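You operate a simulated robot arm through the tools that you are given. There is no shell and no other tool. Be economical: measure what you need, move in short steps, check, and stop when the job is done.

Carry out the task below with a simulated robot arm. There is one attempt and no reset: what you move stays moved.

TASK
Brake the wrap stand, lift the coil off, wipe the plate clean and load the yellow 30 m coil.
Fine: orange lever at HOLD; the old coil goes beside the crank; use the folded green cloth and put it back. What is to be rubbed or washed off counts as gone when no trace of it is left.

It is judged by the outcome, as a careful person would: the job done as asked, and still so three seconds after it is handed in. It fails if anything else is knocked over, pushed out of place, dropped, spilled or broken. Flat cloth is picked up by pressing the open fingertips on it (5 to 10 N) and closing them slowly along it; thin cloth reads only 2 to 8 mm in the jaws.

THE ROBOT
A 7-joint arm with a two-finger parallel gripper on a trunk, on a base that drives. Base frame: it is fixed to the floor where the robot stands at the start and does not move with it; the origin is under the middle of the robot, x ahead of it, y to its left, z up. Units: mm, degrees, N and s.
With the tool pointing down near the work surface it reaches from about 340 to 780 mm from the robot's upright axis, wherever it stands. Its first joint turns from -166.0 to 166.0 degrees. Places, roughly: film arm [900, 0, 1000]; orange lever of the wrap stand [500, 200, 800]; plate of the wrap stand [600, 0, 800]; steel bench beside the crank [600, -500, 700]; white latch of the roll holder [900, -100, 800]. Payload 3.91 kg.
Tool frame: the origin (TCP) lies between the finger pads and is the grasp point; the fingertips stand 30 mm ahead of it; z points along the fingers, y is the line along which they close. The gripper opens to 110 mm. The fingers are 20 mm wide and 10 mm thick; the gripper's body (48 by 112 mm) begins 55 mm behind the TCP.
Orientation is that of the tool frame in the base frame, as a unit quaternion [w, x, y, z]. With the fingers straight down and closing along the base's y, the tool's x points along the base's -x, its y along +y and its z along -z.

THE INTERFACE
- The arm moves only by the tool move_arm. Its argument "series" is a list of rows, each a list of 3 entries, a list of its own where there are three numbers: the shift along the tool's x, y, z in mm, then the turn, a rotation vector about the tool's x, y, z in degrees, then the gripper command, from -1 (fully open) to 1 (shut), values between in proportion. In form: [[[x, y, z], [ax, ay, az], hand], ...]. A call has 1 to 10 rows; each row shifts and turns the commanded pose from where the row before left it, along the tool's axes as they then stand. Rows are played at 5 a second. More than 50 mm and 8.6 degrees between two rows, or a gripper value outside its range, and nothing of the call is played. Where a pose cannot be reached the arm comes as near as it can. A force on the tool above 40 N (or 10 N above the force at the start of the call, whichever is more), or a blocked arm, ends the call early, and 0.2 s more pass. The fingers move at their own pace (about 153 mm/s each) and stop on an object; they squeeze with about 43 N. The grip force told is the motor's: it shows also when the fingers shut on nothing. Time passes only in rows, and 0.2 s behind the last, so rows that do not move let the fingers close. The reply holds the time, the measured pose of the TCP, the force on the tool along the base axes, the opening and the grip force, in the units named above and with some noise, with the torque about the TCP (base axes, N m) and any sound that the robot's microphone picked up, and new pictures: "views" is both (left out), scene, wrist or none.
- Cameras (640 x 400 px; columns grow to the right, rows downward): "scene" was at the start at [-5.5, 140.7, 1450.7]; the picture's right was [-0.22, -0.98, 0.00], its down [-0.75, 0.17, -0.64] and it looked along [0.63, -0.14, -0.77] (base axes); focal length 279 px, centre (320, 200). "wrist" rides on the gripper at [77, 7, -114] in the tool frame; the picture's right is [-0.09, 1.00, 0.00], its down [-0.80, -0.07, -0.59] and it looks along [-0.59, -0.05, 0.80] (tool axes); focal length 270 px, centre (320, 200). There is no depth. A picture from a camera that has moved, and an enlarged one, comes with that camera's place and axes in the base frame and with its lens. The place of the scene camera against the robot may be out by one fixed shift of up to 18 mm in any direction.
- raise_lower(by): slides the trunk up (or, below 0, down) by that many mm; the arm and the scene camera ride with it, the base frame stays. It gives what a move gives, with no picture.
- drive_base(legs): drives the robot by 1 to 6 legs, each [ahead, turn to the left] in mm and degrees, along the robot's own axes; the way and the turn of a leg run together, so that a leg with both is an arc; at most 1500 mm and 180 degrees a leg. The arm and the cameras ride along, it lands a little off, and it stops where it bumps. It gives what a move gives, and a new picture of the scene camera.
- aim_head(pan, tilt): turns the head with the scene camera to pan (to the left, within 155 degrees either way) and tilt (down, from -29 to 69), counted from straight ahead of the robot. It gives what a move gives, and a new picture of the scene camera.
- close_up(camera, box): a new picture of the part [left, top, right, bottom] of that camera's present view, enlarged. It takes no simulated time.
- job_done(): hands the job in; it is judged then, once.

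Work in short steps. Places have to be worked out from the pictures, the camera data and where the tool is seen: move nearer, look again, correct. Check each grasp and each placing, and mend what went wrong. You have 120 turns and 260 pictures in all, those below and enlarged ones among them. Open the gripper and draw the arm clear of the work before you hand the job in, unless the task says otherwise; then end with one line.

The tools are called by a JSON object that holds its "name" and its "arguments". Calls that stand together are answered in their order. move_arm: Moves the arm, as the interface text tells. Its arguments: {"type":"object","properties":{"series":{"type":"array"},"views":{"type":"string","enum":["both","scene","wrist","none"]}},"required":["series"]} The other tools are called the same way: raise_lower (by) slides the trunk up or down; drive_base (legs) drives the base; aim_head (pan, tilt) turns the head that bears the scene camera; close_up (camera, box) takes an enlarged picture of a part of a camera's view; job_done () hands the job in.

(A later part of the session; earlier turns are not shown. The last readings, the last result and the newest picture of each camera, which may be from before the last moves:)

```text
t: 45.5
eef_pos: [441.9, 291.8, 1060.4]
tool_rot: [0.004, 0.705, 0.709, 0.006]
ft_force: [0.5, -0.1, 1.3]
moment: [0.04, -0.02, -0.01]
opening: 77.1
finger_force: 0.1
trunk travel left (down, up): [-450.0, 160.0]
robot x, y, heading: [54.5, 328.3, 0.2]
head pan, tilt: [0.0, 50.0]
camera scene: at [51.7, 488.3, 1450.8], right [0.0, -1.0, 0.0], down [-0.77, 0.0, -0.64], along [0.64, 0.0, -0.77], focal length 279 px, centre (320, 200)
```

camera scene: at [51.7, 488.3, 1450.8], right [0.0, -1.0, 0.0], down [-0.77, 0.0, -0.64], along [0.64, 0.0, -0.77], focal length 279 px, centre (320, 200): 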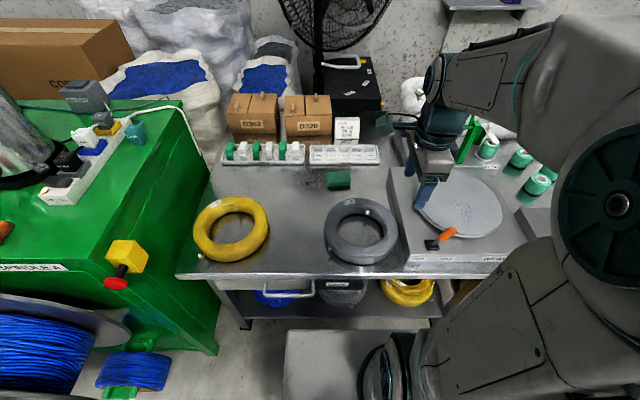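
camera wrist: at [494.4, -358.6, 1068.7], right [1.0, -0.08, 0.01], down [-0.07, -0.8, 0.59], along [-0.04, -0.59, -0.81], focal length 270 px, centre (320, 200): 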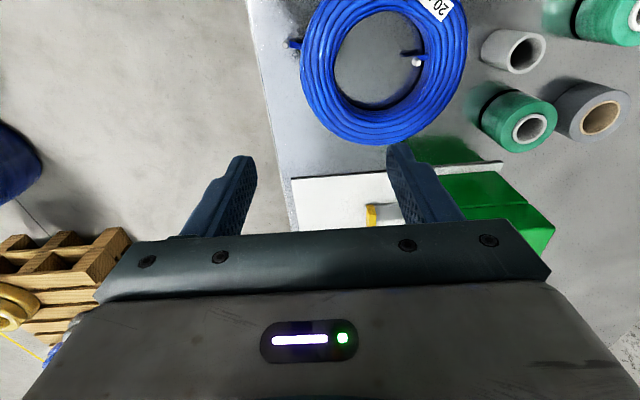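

Robot now at (54,329). Cloth estimated at about (758,415). I bring the tool over it to see it with the wrist camera.

{"name": "move_arm", "arguments": {"series": [[[17, 45, 0], [0, 0, 0], -0.4], [[17, 45, 0], [0, 0, 0], -0.4], [[17, 45, 0], [0, 0, 0], -0.4], [[17, 45, 0], [0, 0, 0], -0.4], [[17, 45, 0], [0, 0, 0], -0.4], [[17, 45, 0], [0, 0, 0], -0.4], [[17, 45, 0], [0, 0, 0], -0.4], [[0, 0, 48], [0, 0, 0], -0.4], [[0, 0, 48], [0, 0, 0], -0.4], [[0, 0, 48], [0, 0, 0], -0.4]], "views": "both"}}

```text
t: 47.7
eef_pos: [760.8, 411.1, 920.5]
tool_rot: [0.005, 0.706, 0.708, 0.006]
ft_force: [-0.2, -0.8, 0.7]
moment: [-0.04, -0.03, 0.0]
opening: 76.9
finger_force: 0.2
trunk travel left (down, up): [-450.0, 160.0]
robot x, y, heading: [54.4, 330.2, 0.3]
head pan, tilt: [0.0, 50.0]
camera scene: at [52.3, 488.5, 1450.8], right [0.0, -1.0, 0.0], down [-0.77, 0.0, -0.64], along [0.64, 0.0, -0.77], focal length 279 px, centre (320, 200)
camera wrist: at [762.9, 488.7, 1035.9], right [1.0, -0.08, 0.01], down [-0.08, -0.8, 0.59], along [-0.04, -0.59, -0.81], focal length 270 px, centre (320, 200)
```

scene: 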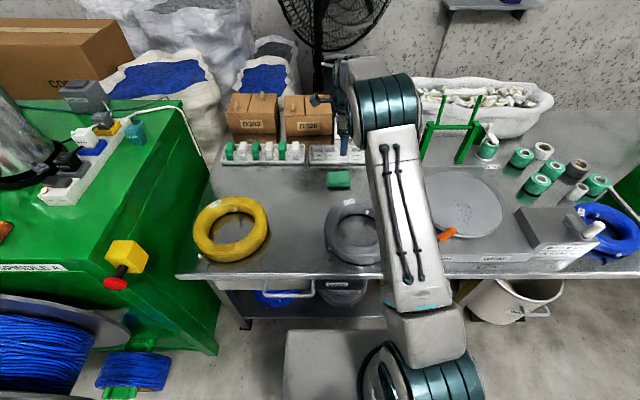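
wrist: 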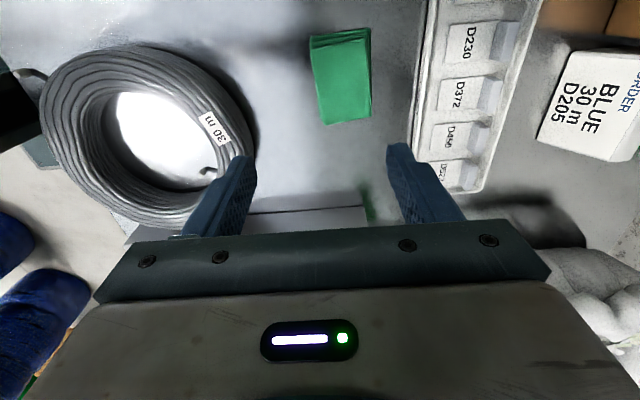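

From the wrist view, the cloth spans x≈755–817, y≈371–460. I centre over (786,416), narrow the fingers to ~40 mm and lower to just above.

{"name": "move_arm", "arguments": {"series": [[[5, 25, 0], [0, 0, 0], 0.27], [[0, 0, 48], [0, 0, 0], 0.27], [[0, 0, 48], [0, 0, 0], 0.27], [[0, 0, 40], [0, 0, 0], 0.27], [[0, 0, 0], [0, 0, 0], 0.27]], "views": "wrist"}}

```text
t: 48.9
eef_pos: [786.3, 417.7, 784.9]
tool_rot: [0.004, 0.705, 0.709, 0.006]
ft_force: [0.2, -0.8, 0.7]
moment: [0.01, -0.02, -0.01]
opening: 40.2
finger_force: 0.0
trunk travel left (down, up): [-450.0, 160.0]
robot x, y, heading: [58.1, 328.8, 0.4]
head pan, tilt: [0.0, 50.0]
camera wrist: at [789.4, 494.5, 900.8], right [1.0, -0.08, 0.01], down [-0.08, -0.8, 0.59], along [-0.04, -0.59, -0.81], focal length 270 px, centre (320, 200)
```

wrist: 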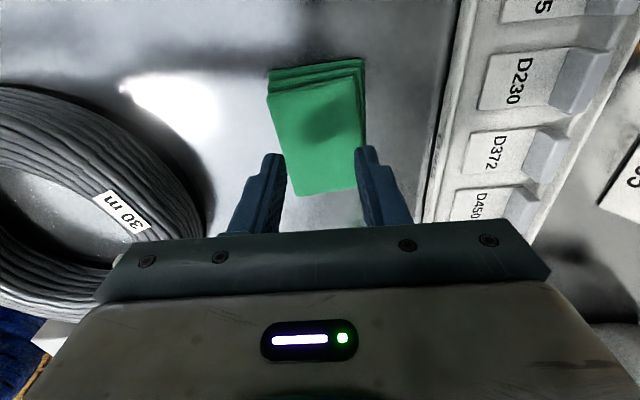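

Centered over the cloth. I narrow a touch and press down in small steps.

{"name": "move_arm", "arguments": {"series": [[[0, 0, 15], [0, 0, 0], 0.4], [[0, 0, 6], [0, 0, 0], 0.4], [[0, 0, 4], [0, 0, 0], 0.4], [[0, 0, 4], [0, 0, 0], 0.4]], "views": "wrist"}}

```text
t: 49.9
eef_pos: [786.4, 415.9, 757.2]
tool_rot: [0.004, 0.706, 0.708, 0.006]
ft_force: [0.4, -0.7, 0.8]
moment: [0.02, -0.03, 0.02]
opening: 33.1
finger_force: 0.0
trunk travel left (down, up): [-450.0, 160.0]
robot x, y, heading: [53.6, 331.8, 0.3]
head pan, tilt: [0.0, 50.0]
camera wrist: at [789.4, 494.2, 872.3], right [1.0, -0.08, 0.01], down [-0.07, -0.8, 0.59], along [-0.04, -0.59, -0.81], focal length 270 px, centre (320, 200)
```

wrist: 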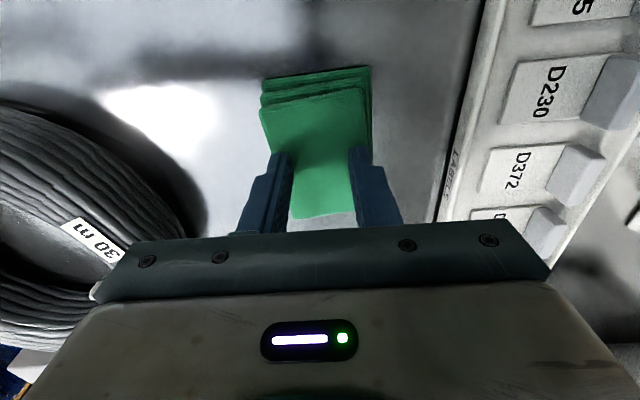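

Tips at ~727, nearly touching. Continue in 2–3 mm steps.

{"name": "move_arm", "arguments": {"series": [[[0, 0, 3], [0, 0, 0], 0.4], [[0, 0, 3], [0, 0, 0], 0.4]], "views": "none"}}

{"name": "move_arm", "arguments": {"series": [[[0, 0, 2], [0, 0, 0], 0.4], [[0, 0, 2], [0, 0, 0], 0.4]], "views": "none"}}

```text
t: 50.5
eef_pos: [786.3, 417.8, 755.7]
tool_rot: [0.005, 0.705, 0.709, 0.008]
ft_force: [-2.9, -0.6, 19.8]
moment: [-0.03, 0.48, -0.03]
opening: 33.9
finger_force: 0.8
trunk travel left (down, up): [-450.0, 160.0]
robot x, y, heading: [59.4, 332.3, 0.2]
head pan, tilt: [0.0, 50.0]
```

```text
t: 51.1
eef_pos: [787.7, 418.3, 756.1]
tool_rot: [0.007, 0.705, 0.709, 0.011]
ft_force: [-6.5, -0.5, 18.0]
moment: [-0.09, 0.59, 0.08]
opening: 36.3
finger_force: 3.6
trunk travel left (down, up): [-450.0, 160.0]
robot x, y, heading: [55.0, 330.3, 0.1]
head pan, tilt: [0.0, 50.0]
stopped in row 2: the force on the tool passed its limit at 42 N (the readings are from after the stop); the commanded pose is now the measured one
```

Contact at tip z≈726. I ease off to ~8 N and close slowly.

{"name": "move_arm", "arguments": {"series": [[[0, 0, -1.2], [0, 0, 0], 0.4], [[0, 0, 0], [0, 0, 0], 0.4]], "views": "none"}}

```text
t: 51.7
eef_pos: [787.6, 417.4, 756.4]
tool_rot: [0.007, 0.705, 0.709, 0.01]
ft_force: [-4.1, -2.3, 21.4]
moment: [-0.07, 0.6, 0.0]
opening: 34.9
finger_force: 2.3
trunk travel left (down, up): [-450.0, 160.0]
robot x, y, heading: [53.9, 333.7, 0.4]
head pan, tilt: [0.0, 50.0]
```

Still ~21 N; raise a bit more.

{"name": "move_arm", "arguments": {"series": [[[0, 0, -1.8], [0, 0, 0], 0.4], [[0, 0, 0], [0, 0, 0], 0.4]], "views": "none"}}

```text
t: 52.3
eef_pos: [787.3, 417.2, 756.1]
tool_rot: [0.006, 0.705, 0.709, 0.009]
ft_force: [-3.3, -1.0, 13.3]
moment: [-0.08, 0.4, 0.0]
opening: 34.0
finger_force: 0.9
trunk travel left (down, up): [-450.0, 160.0]
robot x, y, heading: [55.2, 327.8, 0.2]
head pan, tilt: [0.0, 50.0]
```

Now about 13 N; up 1 mm more and then close slowly.

{"name": "move_arm", "arguments": {"series": [[[0, 0, -1], [0, 0, 0], 0.4], [[0, 0, 0], [0, 0, 0], 0.5], [[0, 0, 0], [0, 0, 0], 0.6], [[0, 0, 0], [0, 0, 0], 0.7], [[0, 0, 0], [0, 0, 0], 0.8], [[0, 0, 0], [0, 0, 0], 0.9], [[0, 0, 0], [0, 0, 0], 1], [[0, 0, 0], [0, 0, 0], 1]], "views": "wrist"}}

```text
t: 54.1
eef_pos: [787.9, 417.4, 756.3]
tool_rot: [0.007, 0.705, 0.709, 0.009]
ft_force: [-0.2, 0.1, 0.3]
moment: [-0.04, 0.01, -0.01]
opening: 0.0
finger_force: 37.8
trunk travel left (down, up): [-450.0, 160.0]
robot x, y, heading: [55.8, 327.3, 0.3]
head pan, tilt: [0.0, 50.0]
camera wrist: at [790.7, 494.6, 870.7], right [1.0, -0.08, 0.02], down [-0.08, -0.8, 0.59], along [-0.03, -0.59, -0.81], focal length 270 px, centre (320, 200)
```

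wrist: 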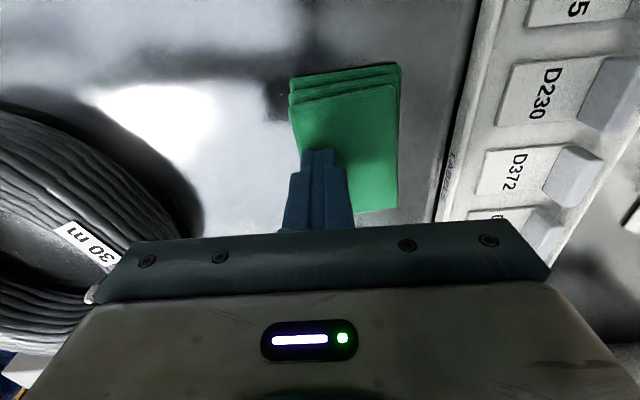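

The stack slid about 20 mm toward +x instead of bunching; it acts as a firm stack ~62 mm wide and ~26 thick. I'll straddle it instead: rise, open to ~80, centre at x≈807.

{"name": "move_arm", "arguments": {"series": [[[0, 0, -40], [0, 0, 0], 1], [[0, 20, 0], [0, 0, 0], -0.5], [[0, 0, 0], [0, 0, 0], -0.5]], "views": "wrist"}}

```text
t: 54.9
eef_pos: [806.5, 417.6, 797.0]
tool_rot: [0.006, 0.705, 0.709, 0.009]
ft_force: [-0.5, 0.7, -0.7]
moment: [0.02, -0.01, -0.01]
opening: 82.5
finger_force: 0.0
trunk travel left (down, up): [-450.0, 160.0]
robot x, y, heading: [52.7, 334.5, 0.3]
head pan, tilt: [0.0, 50.0]
camera wrist: at [810.6, 494.6, 911.1], right [1.0, -0.08, 0.02], down [-0.08, -0.8, 0.59], along [-0.03, -0.59, -0.81], focal length 270 px, centre (320, 200)
```

wrist: 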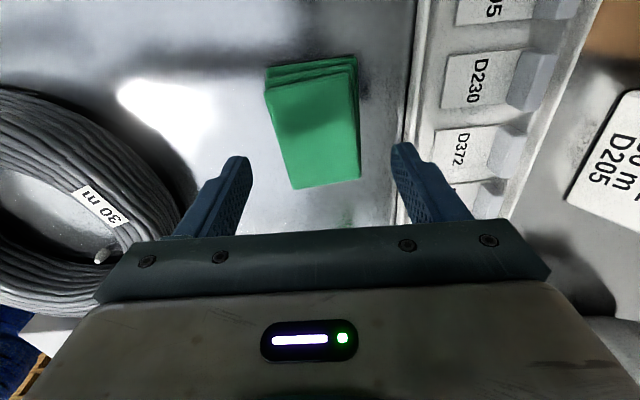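

Far finger clears the tray by ~19 mm and the stack lies between the fingers. Lower to tips ≈714.

{"name": "move_arm", "arguments": {"series": [[[0, 0, 30], [0, 0, 0], -0.5], [[0, 0, 15], [0, 0, 0], -0.5], [[0, 0, 9], [0, 0, 0], -0.5]], "views": "wrist"}}

```text
t: 55.7
eef_pos: [807.6, 417.8, 742.5]
tool_rot: [0.006, 0.706, 0.708, 0.009]
ft_force: [-1.1, -0.1, 0.2]
moment: [0.01, -0.01, 0.0]
opening: 82.3
finger_force: 0.0
trunk travel left (down, up): [-450.0, 160.0]
robot x, y, heading: [54.7, 331.1, 0.2]
head pan, tilt: [0.0, 50.0]
camera wrist: at [811.1, 494.8, 857.2], right [1.0, -0.08, 0.02], down [-0.08, -0.8, 0.59], along [-0.03, -0.59, -0.81], focal length 270 px, centre (320, 200)
```

wrist: 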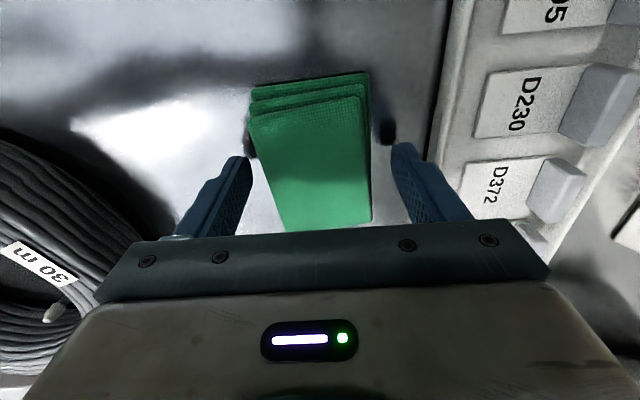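

Straddling properly; tips at ~712. Close slowly.

{"name": "move_arm", "arguments": {"series": [[[0, 0, 0], [0, 0, 0], -0.3], [[0, 0, 0], [0, 0, 0], -0.15], [[0, 0, 0], [0, 0, 0], 0], [[0, 0, 0], [0, 0, 0], 0.2], [[0, 0, 0], [0, 0, 0], 0.5], [[0, 0, 0], [0, 0, 0], 1], [[0, 0, 0], [0, 0, 0], 1]], "views": "wrist"}}

```text
t: 57.3
eef_pos: [809.1, 418.4, 742.7]
tool_rot: [0.006, 0.705, 0.709, 0.008]
ft_force: [0.6, -0.1, -0.2]
moment: [0.0, -0.02, 0.01]
opening: 64.6
finger_force: 43.1
trunk travel left (down, up): [-450.0, 160.0]
robot x, y, heading: [57.4, 330.1, 0.2]
head pan, tilt: [0.0, 50.0]
camera wrist: at [811.1, 494.9, 857.4], right [1.0, -0.08, 0.02], down [-0.08, -0.8, 0.59], along [-0.03, -0.59, -0.81], focal length 270 px, centre (320, 200)
```

wrist: 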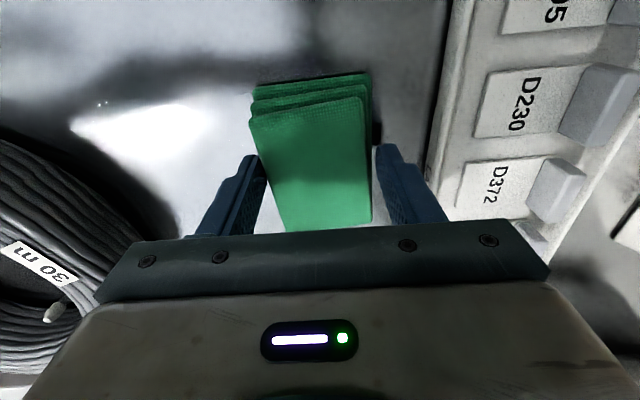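

Firm grip on the stack at 64.6 mm. Lift and check.

{"name": "move_arm", "arguments": {"series": [[[0, 0, -20], [0, 0, 0], 1], [[0, 0, -40], [0, 0, 0], 1], [[0, 0, -48], [0, 0, 0], 1], [[0, 0, -48], [0, 0, 0], 1]], "views": "both"}}

```text
t: 58.3
eef_pos: [805.7, 416.8, 898.1]
tool_rot: [0.005, 0.706, 0.709, 0.009]
ft_force: [-0.3, 0.1, -1.6]
moment: [0.04, -0.03, 0.01]
opening: 64.5
finger_force: 43.2
trunk travel left (down, up): [-450.0, 160.0]
robot x, y, heading: [55.5, 329.3, 0.2]
head pan, tilt: [0.0, 50.0]
camera scene: at [51.6, 488.2, 1450.7], right [0.0, -1.0, 0.0], down [-0.77, 0.0, -0.64], along [0.64, 0.0, -0.77], focal length 279 px, centre (320, 200)
camera wrist: at [807.8, 494.3, 1013.3], right [1.0, -0.08, 0.02], down [-0.08, -0.8, 0.59], along [-0.03, -0.59, -0.81], focal length 270 px, centre (320, 200)
```

scene: 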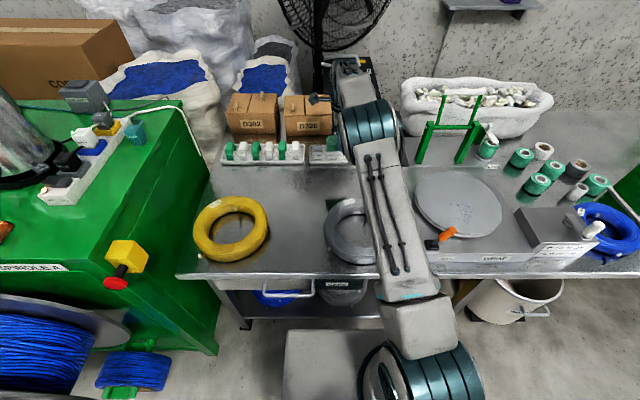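
wrist: 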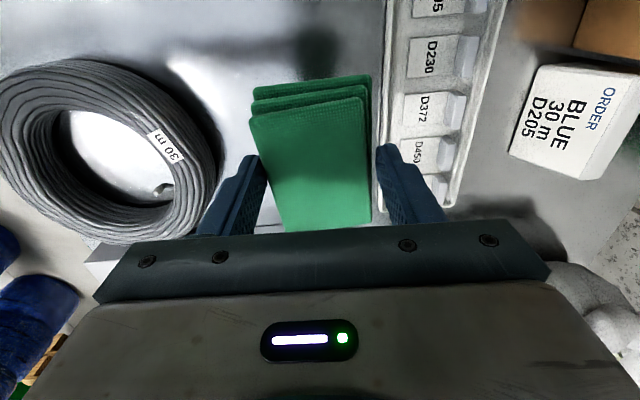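

Cloth held level. I carry it back then right, toward the plate, stopping short to view the stains.

{"name": "move_arm", "arguments": {"series": [[[0, -46, 0], [0, 0, 0], 1], [[0, -46, 0], [0, 0, 0], 1], [[0, -46, 0], [0, 0, 0], 1], [[0, -46, 0], [0, 0, 0], 1], [[-45, 0, 0], [0, 0, 0], 1], [[-45, 0, 0], [0, 0, 0], 1], [[-45, 0, 0], [0, 0, 0], 1], [[-45, 0, 0], [0, 0, 0], 1], [[-45, 0, 0], [0, 0, 0], 1]], "views": "both"}}

```text
t: 60.3
eef_pos: [623.0, 190.2, 895.1]
tool_rot: [0.006, 0.706, 0.708, 0.009]
ft_force: [0.3, -0.1, -0.2]
moment: [0.03, -0.01, 0.01]
opening: 64.4
finger_force: 42.6
trunk travel left (down, up): [-450.0, 160.0]
robot x, y, heading: [56.4, 328.5, 0.4]
head pan, tilt: [0.0, 50.0]
camera scene: at [52.0, 487.7, 1450.8], right [0.0, -1.0, 0.0], down [-0.77, 0.0, -0.64], along [0.64, 0.0, -0.77], focal length 279 px, centre (320, 200)
camera wrist: at [625.8, 267.0, 1010.0], right [1.0, -0.08, 0.02], down [-0.08, -0.8, 0.59], along [-0.03, -0.59, -0.81], focal length 270 px, centre (320, 200)
```

scene: 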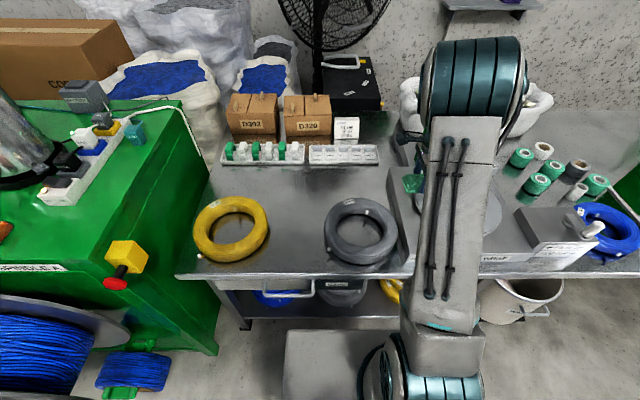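
wrist: 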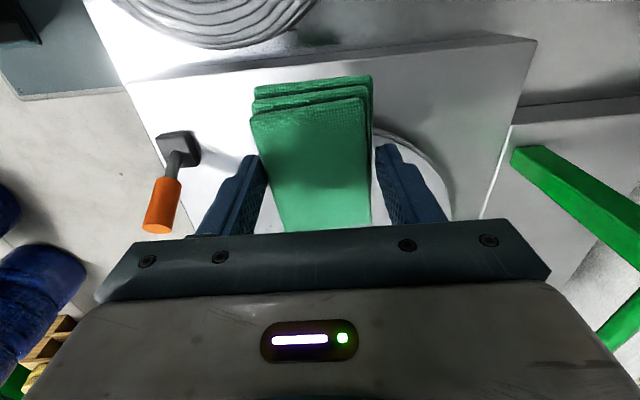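

I position the cloth above the plate's near part (560,48) and lower toward contact (expected TCP z≈820).

{"name": "move_arm", "arguments": {"series": [[[-47, 0, 0], [0, 0, 0], 1], [[-47, 0, 0], [0, 0, 0], 1], [[-47, -10, 0], [0, 0, 0], 1], [[0, -45, 10], [0, 0, 0], 1], [[0, 0, 30], [0, 0, 0], 1], [[0, 0, 20], [0, 0, 0], 1], [[0, 0, 8], [0, 0, 0], 1], [[0, 0, 0], [0, 0, 0], 1]], "views": "wrist"}}

```text
t: 62.1
eef_pos: [569.7, 49.7, 823.3]
tool_rot: [0.006, 0.705, 0.709, 0.01]
ft_force: [-0.2, 0.7, -0.8]
moment: [0.01, 0.0, -0.01]
opening: 64.1
finger_force: 43.4
trunk travel left (down, up): [-450.0, 160.0]
robot x, y, heading: [56.1, 331.9, 0.3]
head pan, tilt: [0.0, 50.0]
camera wrist: at [572.9, 126.6, 938.7], right [1.0, -0.08, 0.02], down [-0.08, -0.8, 0.59], along [-0.03, -0.59, -0.81], focal length 270 px, centre (320, 200)
```

wrist: 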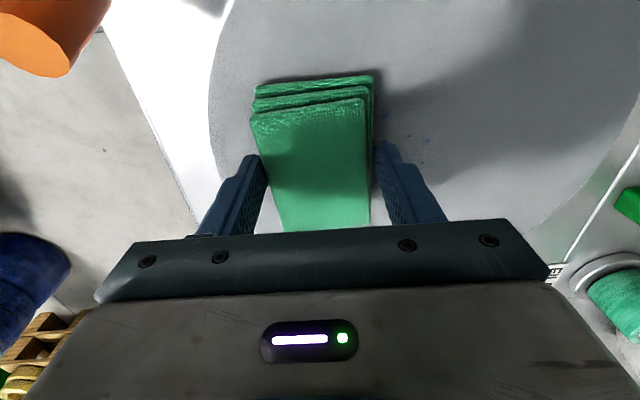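

Stains are visible to the right of the cloth (x≈600–655, y≈50). I lower in 2 mm steps for a light press.

{"name": "move_arm", "arguments": {"series": [[[0, 0, 2], [0, 0, 0], 1], [[0, 0, 2], [0, 0, 0], 1]], "views": "none"}}

{"name": "move_arm", "arguments": {"series": [[[0, 0, 1.5], [0, 0, 0], 1]], "views": "none"}}

```text
t: 62.7
eef_pos: [570.0, 49.4, 821.1]
tool_rot: [0.007, 0.705, 0.709, 0.009]
ft_force: [-0.5, -0.4, 2.2]
moment: [-0.11, 0.07, 0.01]
opening: 64.0
finger_force: 42.9
trunk travel left (down, up): [-450.0, 160.0]
robot x, y, heading: [59.3, 329.3, 0.1]
head pan, tilt: [0.0, 50.0]
```

```text
t: 63.1
eef_pos: [570.5, 49.1, 820.3]
tool_rot: [0.006, 0.705, 0.709, 0.009]
ft_force: [0.3, 0.1, 14.1]
moment: [-0.08, 0.42, 0.07]
opening: 64.1
finger_force: 42.9
trunk travel left (down, up): [-450.0, 160.0]
robot x, y, heading: [59.2, 332.0, -0.0]
head pan, tilt: [0.0, 50.0]
```

Contact with ~14 N. I ease slightly and stroke along +x.

{"name": "move_arm", "arguments": {"series": [[[0, 12, -0.5], [0, 0, 0], 1], [[0, 15, 0], [0, 0, 0], 1], [[0, 15, 0], [0, 0, 0], 1], [[0, 15, 0], [0, 0, 0], 1], [[0, 15, 0], [0, 0, 0], 1], [[0, 15, 0], [0, 0, 0], 1], [[0, 15, 0], [0, 0, 0], 1]], "views": "wrist"}}

```text
t: 64.7
eef_pos: [672.5, 51.1, 821.8]
tool_rot: [0.006, 0.705, 0.71, 0.009]
ft_force: [-0.4, -0.2, 0.7]
moment: [-0.02, 0.01, 0.01]
opening: 64.0
finger_force: 43.3
trunk travel left (down, up): [-450.0, 160.0]
robot x, y, heading: [54.4, 326.1, 0.4]
head pan, tilt: [0.0, 50.0]
camera wrist: at [675.3, 127.1, 935.7], right [1.0, -0.08, 0.02], down [-0.08, -0.8, 0.59], along [-0.03, -0.59, -0.81], focal length 270 px, centre (320, 200)
```

wrist: 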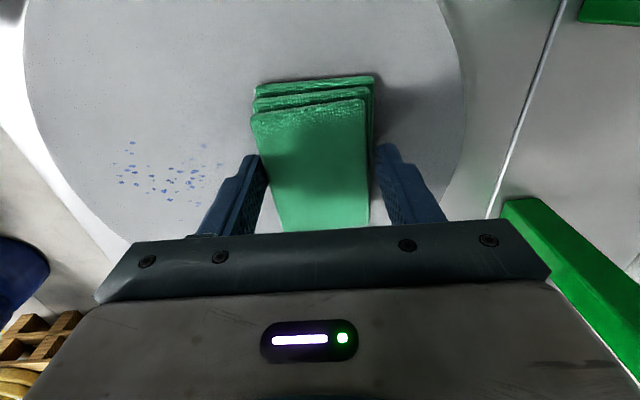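

Stains at the far side are gone, remaining ones at x≈541–605, y≈12–72, fainter. I press again (~8 N) and stroke back over them.

{"name": "move_arm", "arguments": {"series": [[[0, -10, 1.2], [0, 0, 0], 1], [[0, -15, 0], [0, 0, 0], 1], [[0, -15, 0], [0, 0, 0], 1], [[0, -15, 0], [0, 0, 0], 1], [[0, -15, 0], [0, 0, 0], 1]], "views": "none"}}

{"name": "move_arm", "arguments": {"series": [[[0, -15, 0], [0, 0, 0], 1], [[0, -15, 0], [0, 0, 0], 1], [[0, -15, 0], [0, 0, 0], 1], [[0, -10, 0], [0, 0, 0], 1]], "views": "none"}}

```text
t: 65.9
eef_pos: [603.4, 51.6, 820.4]
tool_rot: [0.008, 0.704, 0.71, 0.009]
ft_force: [9.7, -0.4, 22.5]
moment: [0.21, 0.3, 0.04]
opening: 63.6
finger_force: 43.0
trunk travel left (down, up): [-450.0, 160.0]
robot x, y, heading: [56.5, 330.6, 0.1]
head pan, tilt: [0.0, 50.0]
```

```text
t: 66.8
eef_pos: [555.6, 50.5, 820.3]
tool_rot: [0.011, 0.704, 0.71, 0.01]
ft_force: [-1.3, 2.6, 11.0]
moment: [0.12, 0.49, -0.05]
opening: 63.9
finger_force: 42.9
trunk travel left (down, up): [-450.0, 160.0]
robot x, y, heading: [57.4, 331.6, 0.2]
head pan, tilt: [0.0, 50.0]
stopped in row 4: the force on the tool passed its limit at 40 N (the readings are from after the stop); the commanded pose is now the measured one
```

Force went a bit high; I lighten slightly, shift toward y≈35 and stroke +x.

{"name": "move_arm", "arguments": {"series": [[[-8, 0, -0.8], [0, 0, 0], 1], [[-8, 5, 0], [0, 0, 0], 1], [[0, 15, 0], [0, 0, 0], 1], [[0, 15, 0], [0, 0, 0], 1], [[0, 15, 0], [0, 0, 0], 1], [[0, 15, 0], [0, 0, 0], 1], [[0, 15, 0], [0, 0, 0], 1], [[0, 15, 0], [0, 0, 0], 1], [[0, 15, 0], [0, 0, 0], 1]], "views": "wrist"}}

```text
t: 68.8
eef_pos: [665.9, 35.3, 822.2]
tool_rot: [0.009, 0.704, 0.71, 0.01]
ft_force: [0.3, 0.3, -0.6]
moment: [0.02, -0.01, -0.02]
opening: 63.8
finger_force: 43.0
trunk travel left (down, up): [-450.0, 160.0]
robot x, y, heading: [55.0, 330.0, 0.3]
head pan, tilt: [0.0, 50.0]
camera wrist: at [668.3, 112.0, 936.6], right [1.0, -0.08, 0.03], down [-0.08, -0.8, 0.59], along [-0.03, -0.59, -0.81], focal length 270 px, centre (320, 200)
```

wrist: 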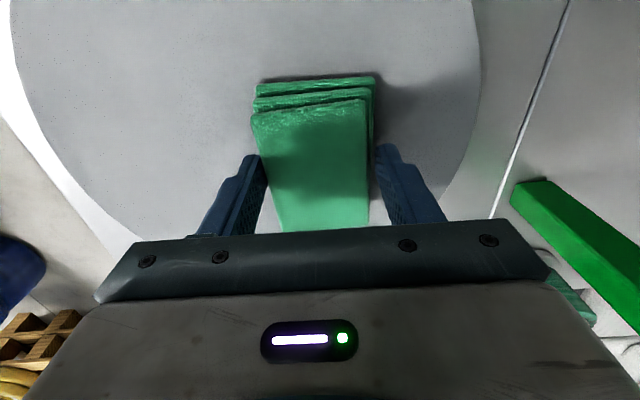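

The visible stains are gone. I lift and back off leftwards to inspect the whole plate closely.

{"name": "move_arm", "arguments": {"series": [[[0, 0, -40], [0, 0, 0], 1], [[0, 0, -40], [0, 0, 0], 1], [[48, -10, 0], [0, 0, 0], 1], [[48, -10, 0], [0, 0, 0], 1], [[48, -10, 0], [0, 0, 0], 1], [[48, -10, 0], [0, 0, 0], 1]], "views": "both"}}

{"name": "close_up", "arguments": {"camera": "scene", "box": [390, 150, 530, 260]}}

```text
t: 70.2
eef_pos: [621.1, 228.4, 901.8]
tool_rot: [0.01, 0.704, 0.71, 0.01]
ft_force: [0.5, -0.3, -1.0]
moment: [0.03, 0.01, 0.02]
opening: 63.8
finger_force: 43.5
trunk travel left (down, up): [-450.0, 160.0]
robot x, y, heading: [54.1, 330.3, 0.2]
head pan, tilt: [0.0, 50.0]
camera scene: at [51.6, 488.7, 1450.7], right [0.01, -1.0, 0.0], down [-0.77, 0.0, -0.64], along [0.64, 0.0, -0.77], focal length 279 px, centre (320, 200)
camera wrist: at [623.1, 304.6, 1016.3], right [1.0, -0.08, 0.03], down [-0.08, -0.8, 0.59], along [-0.03, -0.59, -0.81], focal length 270 px, centre (320, 200)
```

scene: 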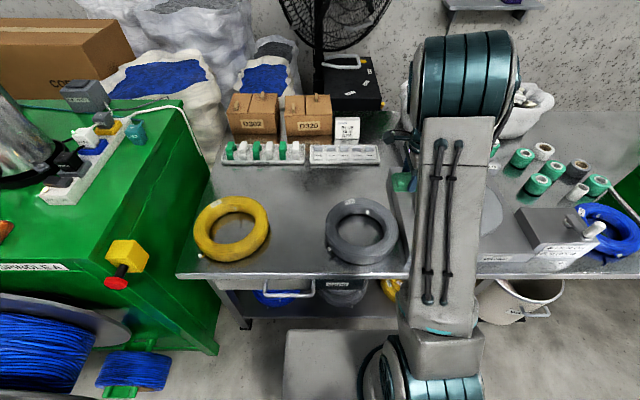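
wrist: 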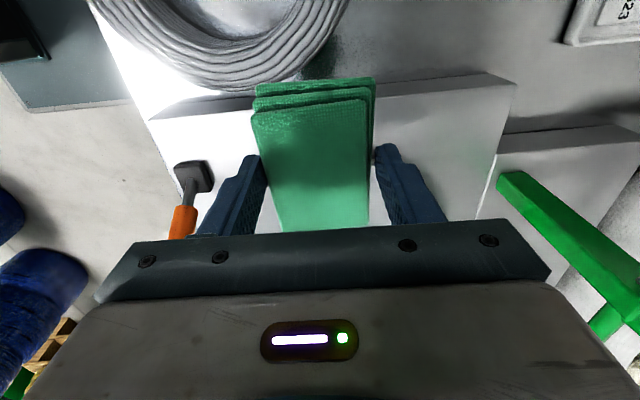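

```text
3.64 times, centred on (460, 205) of scene
camera zoom: at [51.6, 488.7, 1450.7], right [0.01, -1.0, 0.0], down [-0.77, 0.0, -0.64], along [0.64, 0.0, -0.77], focal length 1015 px, centre (-189, 182)
```

zoom: 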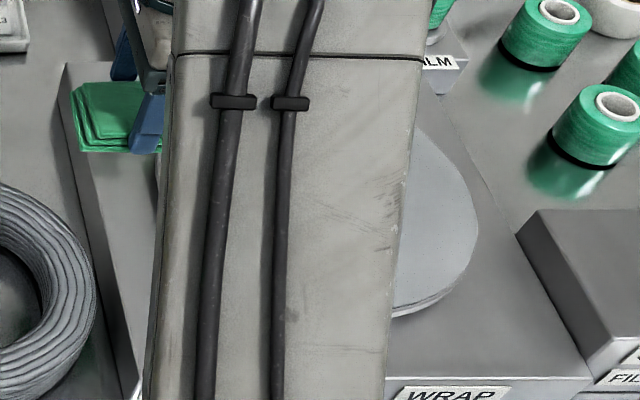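

The arm hides the plate; I move over to the cloth's home (786,416) at height and inspect the plate from the scene camera.

{"name": "move_arm", "arguments": {"series": [[[47, 0, 0], [0, 0, 0], 1], [[47, 0, 0], [0, 0, 0], 1], [[47, 0, 0], [0, 0, 0], 1], [[46, 0, 0], [0, 0, 0], 1], [[0, 41, 0], [0, 0, 0], 1], [[0, 41, 0], [0, 0, 0], 1], [[0, 41, 0], [0, 0, 0], 1], [[0, 42, 0], [0, 0, 0], 1]], "views": "wrist"}}

{"name": "close_up", "arguments": {"camera": "scene", "box": [405, 160, 515, 250]}}

```text
t: 72.0
eef_pos: [785.8, 415.2, 905.8]
tool_rot: [0.009, 0.704, 0.71, 0.009]
ft_force: [-0.5, -0.1, 0.3]
moment: [0.03, 0.0, -0.01]
opening: 63.6
finger_force: 42.8
trunk travel left (down, up): [-450.0, 160.0]
robot x, y, heading: [55.2, 329.4, 0.1]
head pan, tilt: [0.0, 50.0]
camera wrist: at [789.2, 492.0, 1019.6], right [1.0, -0.08, 0.03], down [-0.08, -0.8, 0.59], along [-0.03, -0.59, -0.81], focal length 270 px, centre (320, 200)
```

wrist: 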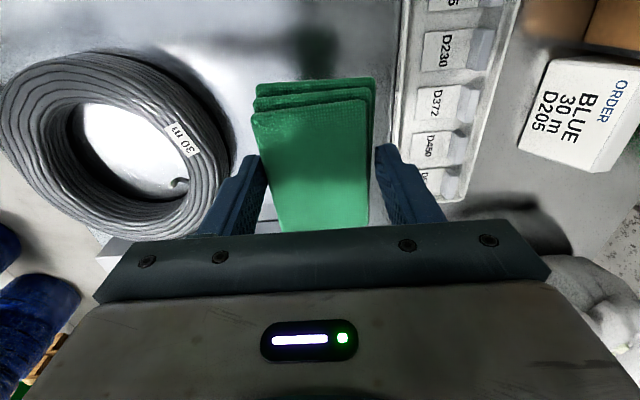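

```text
4.44 times, centred on (460, 205) of scene
camera zoom: at [52.4, 488.2, 1450.8], right [0.0, -1.0, 0.0], down [-0.77, 0.0, -0.64], along [0.64, 0.0, -0.77], focal length 1240 px, centre (-302, 178)
```

zoom: 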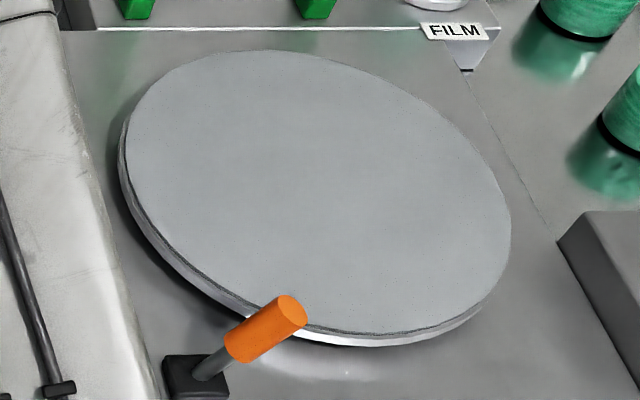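

Looks clean; one tighter zoom on the previously stained region to be sure of no trace.

{"name": "close_up", "arguments": {"camera": "scene", "box": [425, 172, 495, 232]}}

```text
6.67 times, centred on (460, 202) of scene
camera zoom: at [52.4, 488.2, 1450.8], right [0.0, -1.0, 0.0], down [-0.77, 0.0, -0.64], along [0.64, 0.0, -0.77], focal length 1860 px, centre (-613, 187)
```

zoom: 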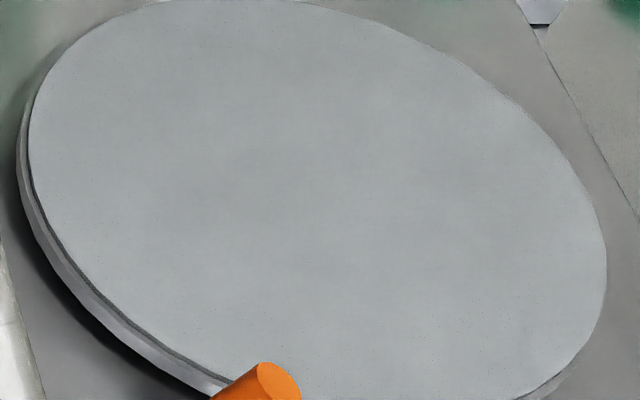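

Plate is spotless. Now I lower the cloth to its original spot.

{"name": "move_arm", "arguments": {"series": [[[0, 0, 48], [0, 0, 0], 1], [[0, 0, 48], [0, 0, 0], 1], [[0, 0, 45], [0, 0, 0], 1], [[0, 0, 12], [0, 0, 0], 1], [[0, 0, 4], [0, 0, 0], 1], [[0, 0, 2], [0, 0, 0], 1], [[0, 0, 2], [0, 0, 0], 1]], "views": "wrist"}}

```text
t: 73.6
eef_pos: [791.0, 415.0, 745.2]
tool_rot: [0.009, 0.705, 0.709, 0.01]
ft_force: [0.8, 0.2, -0.4]
moment: [-0.01, -0.02, 0.02]
opening: 63.4
finger_force: 43.2
trunk travel left (down, up): [-450.0, 160.0]
robot x, y, heading: [56.1, 335.9, 0.3]
head pan, tilt: [0.0, 50.0]
camera wrist: at [792.8, 492.0, 859.5], right [1.0, -0.08, 0.03], down [-0.08, -0.8, 0.59], along [-0.03, -0.59, -0.81], focal length 270 px, centre (320, 200)
```

wrist: 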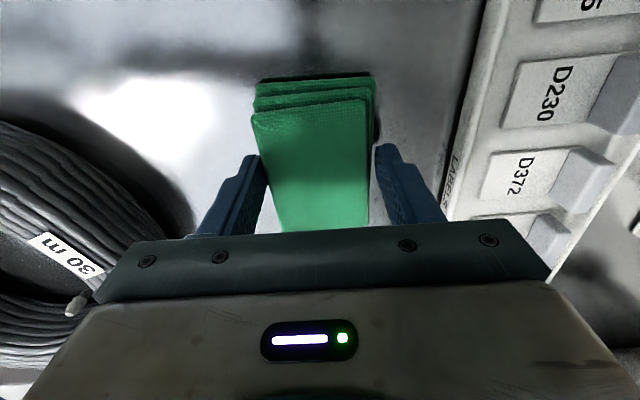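

Nearly down; shift -5 in x and lower the last 2–3 mm, then open and rise.

{"name": "move_arm", "arguments": {"series": [[[0, -4, 1], [0, 0, 0], 1], [[0, 0, 1.5], [0, 0, 0], 1], [[0, 0, 0], [0, 0, 0], 0], [[0, 0, 0], [0, 0, 0], -0.4], [[0, 0, 0], [0, 0, 0], -0.5], [[0, 0, -30], [0, 0, 0], -0.5], [[0, 0, -48], [0, 0, 0], -0.5], [[0, 0, -48], [0, 0, 0], -0.5], [[0, 0, -48], [0, 0, 0], -0.5]], "views": "wrist"}}

```text
t: 75.6
eef_pos: [780.6, 414.2, 917.6]
tool_rot: [0.01, 0.703, 0.711, 0.009]
ft_force: [-0.2, 0.3, 0.1]
moment: [-0.01, -0.01, 0.02]
opening: 82.7
finger_force: 0.0
trunk travel left (down, up): [-450.0, 160.0]
robot x, y, heading: [55.4, 331.8, 0.4]
head pan, tilt: [0.0, 50.0]
camera wrist: at [782.3, 491.7, 1031.9], right [1.0, -0.08, 0.03], down [-0.08, -0.8, 0.59], along [-0.03, -0.59, -0.81], focal length 270 px, centre (320, 200)
```

wrist: 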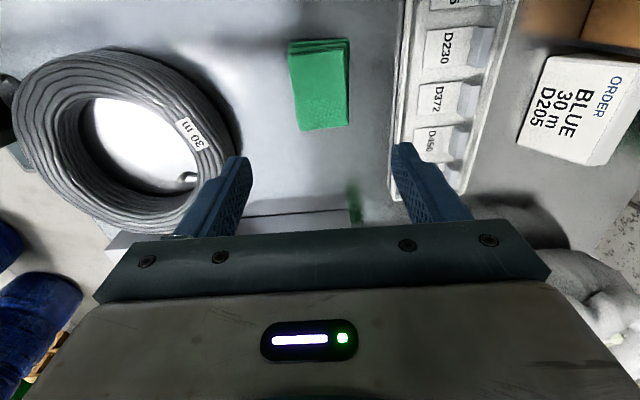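

Cloth is back in place, clear. Next the yellow coil: to keep clear of the green machine, I'll grip its right side with fingers closing along y. Move to about (550,650) and yaw back.

{"name": "move_arm", "arguments": {"series": [[[35, -34, 0], [0, 0, 0], -1], [[35, -34, 0], [0, 0, 0], -1], [[35, -34, 0], [0, 0, 0], -1], [[35, -34, 0], [0, 0, 0], -1], [[35, -34, 0], [0, 0, 0], -1], [[35, -34, 0], [0, 0, 0], -1], [[26, -26, 0], [0, 0, 0], -1]], "views": "none"}}

{"name": "move_arm", "arguments": {"series": [[[0, 0, 0], [0, 0, -8.5], -1], [[0, 0, 0], [0, 0, -8.5], -1], [[0, 0, 0], [0, 0, -8.5], -1], [[0, 0, 0], [0, 0, -8.5], -1], [[0, 0, 0], [0, 0, -8.5], -1], [[0, 0, 0], [0, 0, -8.5], -1], [[0, 0, 0], [0, 0, -8.5], -1], [[0, 0, 0], [0, 0, -8.5], -1], [[0, 0, 0], [0, 0, -8.5], -1], [[0, 0, 0], [0, 0, -8.5], -1]], "views": "both"}}

```text
t: 77.2
eef_pos: [548.9, 649.5, 910.7]
tool_rot: [0.01, 0.705, 0.709, 0.01]
ft_force: [0.8, -0.1, -0.5]
moment: [0.0, 0.0, 0.05]
opening: 110.1
finger_force: 0.0
trunk travel left (down, up): [-450.0, 160.0]
robot x, y, heading: [55.0, 332.5, 0.4]
head pan, tilt: [0.0, 50.0]
```

```text
t: 79.4
eef_pos: [549.3, 649.6, 910.4]
tool_rot: [0.014, 0.039, 0.999, 0.001]
ft_force: [0.1, -0.1, -1.1]
moment: [0.01, 0.02, 0.0]
opening: 109.9
finger_force: 0.1
trunk travel left (down, up): [-450.0, 160.0]
robot x, y, heading: [53.0, 330.0, 0.4]
head pan, tilt: [0.0, 50.0]
camera scene: at [51.7, 488.4, 1450.7], right [0.0, -1.0, 0.0], down [-0.77, 0.0, -0.64], along [0.64, 0.0, -0.77], focal length 279 px, centre (320, 200)
camera wrist: at [469.1, 661.5, 1022.7], right [0.16, 0.99, 0.01], down [0.78, -0.13, 0.62], along [0.61, -0.1, -0.79], focal length 270 px, centre (320, 200)
```

scene: 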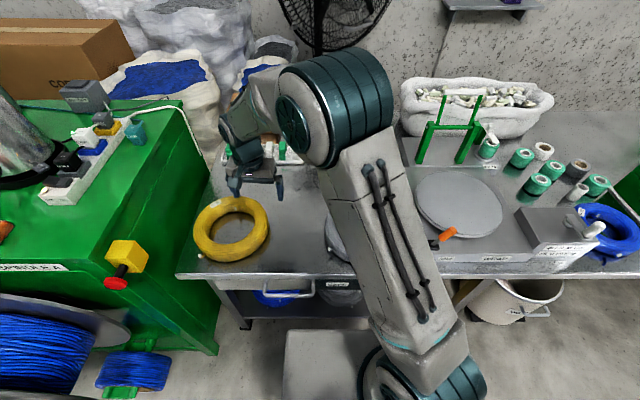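
wrist: 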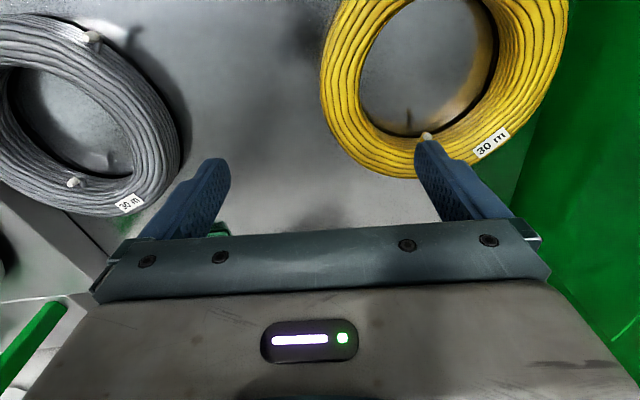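

Yellow coil ("30 m") centre ≈(558,767), outer radius ≈116, bundle at right side y≈651–695. I straighten the tool and shift over the bundle at (558,673), lowering some.

{"name": "move_arm", "arguments": {"series": [[[0, 0, 0], [0, 1.6, -4.5], -1], [[-9, 23, 0], [0, 0, 0], -1], [[0, 0, 48], [0, 0, 0], -1], [[0, 0, 48], [0, 0, 0], -1], [[0, 0, 0], [0, 0, 0], -1]], "views": "wrist"}}

```text
t: 80.6
eef_pos: [558.9, 673.5, 812.7]
tool_rot: [0.0, 0.0, 1.0, 0.001]
ft_force: [-0.8, -0.2, 1.0]
moment: [0.01, 0.01, -0.03]
opening: 110.0
finger_force: 0.0
trunk travel left (down, up): [-450.0, 160.0]
robot x, y, heading: [56.0, 330.1, 0.3]
head pan, tilt: [0.0, 50.0]
camera wrist: at [480.3, 679.7, 927.9], right [0.09, 1.0, 0.0], down [0.8, -0.07, 0.59], along [0.59, -0.05, -0.8], focal length 270 px, centre (320, 200)
```

wrist: 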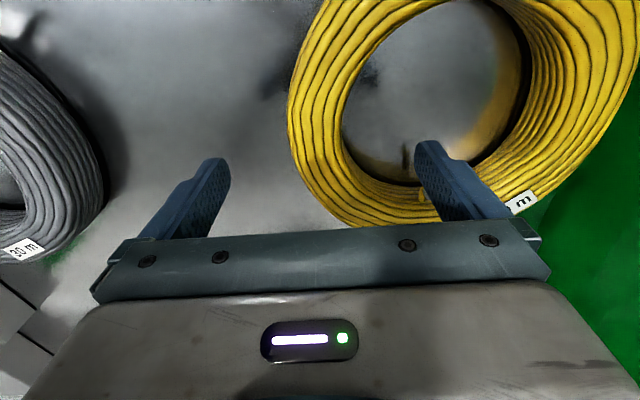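

Bundle confirmed at y≈650–691, leftmost point near x≈547. Shift slightly and lower to just above bench.

{"name": "move_arm", "arguments": {"series": [[[10, -3, 0], [0, 0, 0], -1], [[0, 0, 40], [0, 0, 0], -1], [[0, 0, 25], [0, 0, 0], -1], [[0, 0, 12], [0, 0, 0], -1]], "views": "wrist"}}

```text
t: 81.6
eef_pos: [547.8, 669.4, 738.7]
tool_rot: [0.0, 0.001, 1.0, 0.001]
ft_force: [0.3, 0.1, 0.1]
moment: [-0.02, -0.01, 0.04]
opening: 109.8
finger_force: 0.0
trunk travel left (down, up): [-450.0, 160.0]
robot x, y, heading: [59.3, 330.1, 0.2]
head pan, tilt: [0.0, 50.0]
camera wrist: at [469.9, 676.3, 852.3], right [0.09, 1.0, 0.0], down [0.8, -0.07, 0.59], along [0.59, -0.05, -0.8], focal length 270 px, centre (320, 200)
```

wrist: 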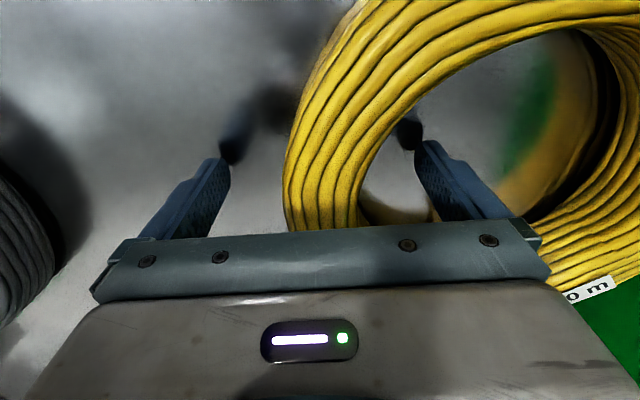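

Tips ~9 mm above bench, straddling. Lower 6 mm and close.

{"name": "move_arm", "arguments": {"series": [[[0, 0, 6], [0, 0, 0], -1], [[0, 0, 0], [0, 0, 0], -0.3], [[0, 0, 0], [0, 0, 0], 0.1], [[0, 0, 0], [0, 0, 0], 0.4], [[0, 0, 0], [0, 0, 0], 1], [[0, 0, 0], [0, 0, 0], 1]], "views": "none"}}

{"name": "move_arm", "arguments": {"series": [[[0, 0, -10], [0, 0, 0], 1], [[0, 0, -20], [0, 0, 0], 1], [[0, 0, -20], [0, 0, 0], 1], [[0, 0, 0], [0, 0, 0], 1]], "views": "both"}}

```text
t: 83.0
eef_pos: [548.3, 668.1, 731.7]
tool_rot: [0.0, 0.001, 1.0, 0.001]
ft_force: [-0.8, -1.6, 0.5]
moment: [-0.91, -0.16, -0.15]
opening: 39.2
finger_force: 43.1
trunk travel left (down, up): [-450.0, 160.0]
robot x, y, heading: [53.1, 330.7, 0.4]
head pan, tilt: [0.0, 50.0]
```

```text
t: 84.0
eef_pos: [548.2, 669.1, 780.6]
tool_rot: [-0.001, 0.0, 1.0, 0.0]
ft_force: [0.7, -0.6, -8.1]
moment: [-0.84, 0.07, 0.02]
opening: 38.6
finger_force: 42.6
trunk travel left (down, up): [-450.0, 160.0]
robot x, y, heading: [55.2, 327.8, 0.1]
head pan, tilt: [0.0, 50.0]
camera scene: at [52.3, 489.0, 1450.6], right [0.0, -1.0, 0.0], down [-0.77, 0.0, -0.64], along [0.64, 0.0, -0.77], focal length 279 px, centre (320, 200)
camera wrist: at [470.6, 676.5, 895.3], right [0.09, 1.0, 0.0], down [0.8, -0.07, 0.59], along [0.59, -0.05, -0.8], focal length 270 px, centre (320, 200)
```

scene: 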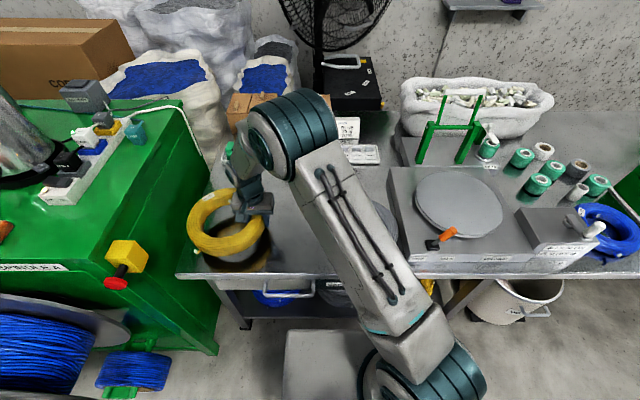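
wrist: 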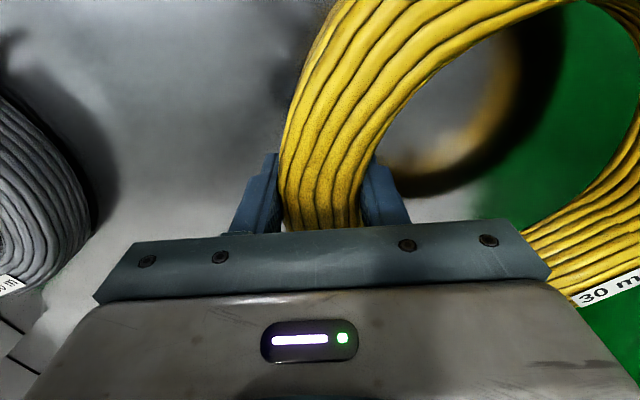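

Held level (8.5 N). I lift to ~960 and carry it right toward the plate.

{"name": "move_arm", "arguments": {"series": [[[0, 0, -45], [0, 0, 0], 1], [[0, 0, -45], [0, 0, 0], 1], [[0, 0, -45], [0, 0, 0], 1], [[0, 0, -40], [0, 0, 0], 1], [[-5, -48, 0], [0, 0, 0], 1], [[-5, -48, 0], [0, 0, 0], 1], [[-5, -48, 0], [0, 0, 0], 1], [[-5, -48, 0], [0, 0, 0], 1], [[-5, -48, 0], [0, 0, 0], 1], [[-5, -48, 0], [0, 0, 0], 1]], "views": "none"}}

{"name": "move_arm", "arguments": {"series": [[[-5, -48, 0], [0, 0, 0], 1], [[-5, -48, 0], [0, 0, 0], 1], [[-5, -48, 0], [0, 0, 0], 1], [[-5, -48, 0], [0, 0, 0], 1], [[-5, -48, 0], [0, 0, 0], 1], [[-5, -48, 0], [0, 0, 0], 1], [[-5, -48, 0], [0, 0, 0], 1]], "views": "both"}}

```text
t: 86.2
eef_pos: [578.8, 378.3, 957.3]
tool_rot: [0.0, 0.001, 1.0, 0.002]
ft_force: [-0.1, -0.8, -9.0]
moment: [-0.81, 0.05, 0.02]
opening: 38.5
finger_force: 43.4
trunk travel left (down, up): [-450.0, 160.0]
robot x, y, heading: [56.7, 334.6, -0.0]
head pan, tilt: [0.0, 50.0]
```

```text
t: 87.8
eef_pos: [614.7, 43.3, 955.2]
tool_rot: [-0.001, 0.001, 1.0, 0.003]
ft_force: [-0.6, 0.1, -8.4]
moment: [-0.82, 0.06, 0.06]
opening: 38.6
finger_force: 43.0
trunk travel left (down, up): [-450.0, 160.0]
robot x, y, heading: [55.9, 332.5, 0.2]
head pan, tilt: [0.0, 50.0]
camera scene: at [52.8, 486.9, 1450.9], right [0.0, -1.0, 0.0], down [-0.77, 0.0, -0.64], along [0.64, 0.0, -0.77], focal length 279 px, centre (320, 200)
camera wrist: at [535.0, 49.2, 1069.7], right [0.09, 1.0, 0.0], down [0.8, -0.07, 0.59], along [0.59, -0.05, -0.81], focal length 270 px, centre (320, 200)
```

scene: 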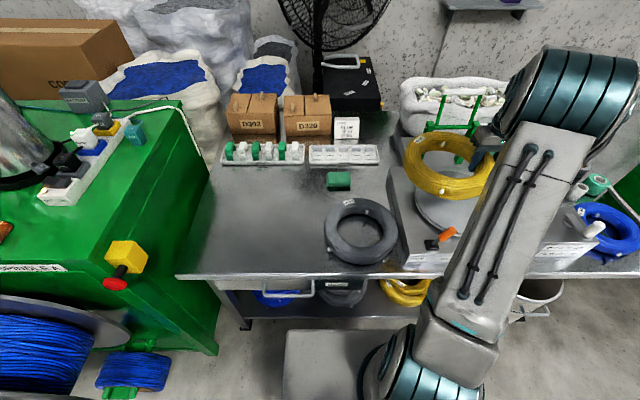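
wrist: 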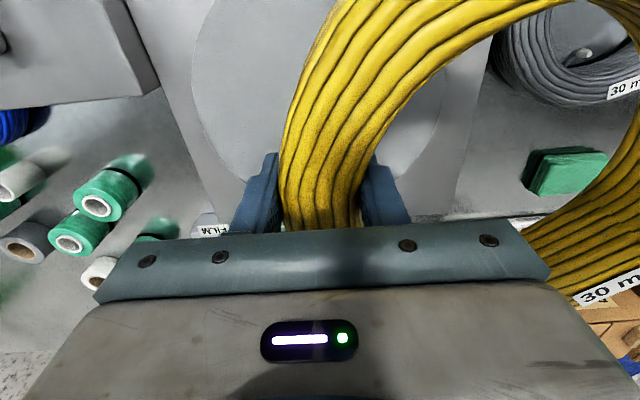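

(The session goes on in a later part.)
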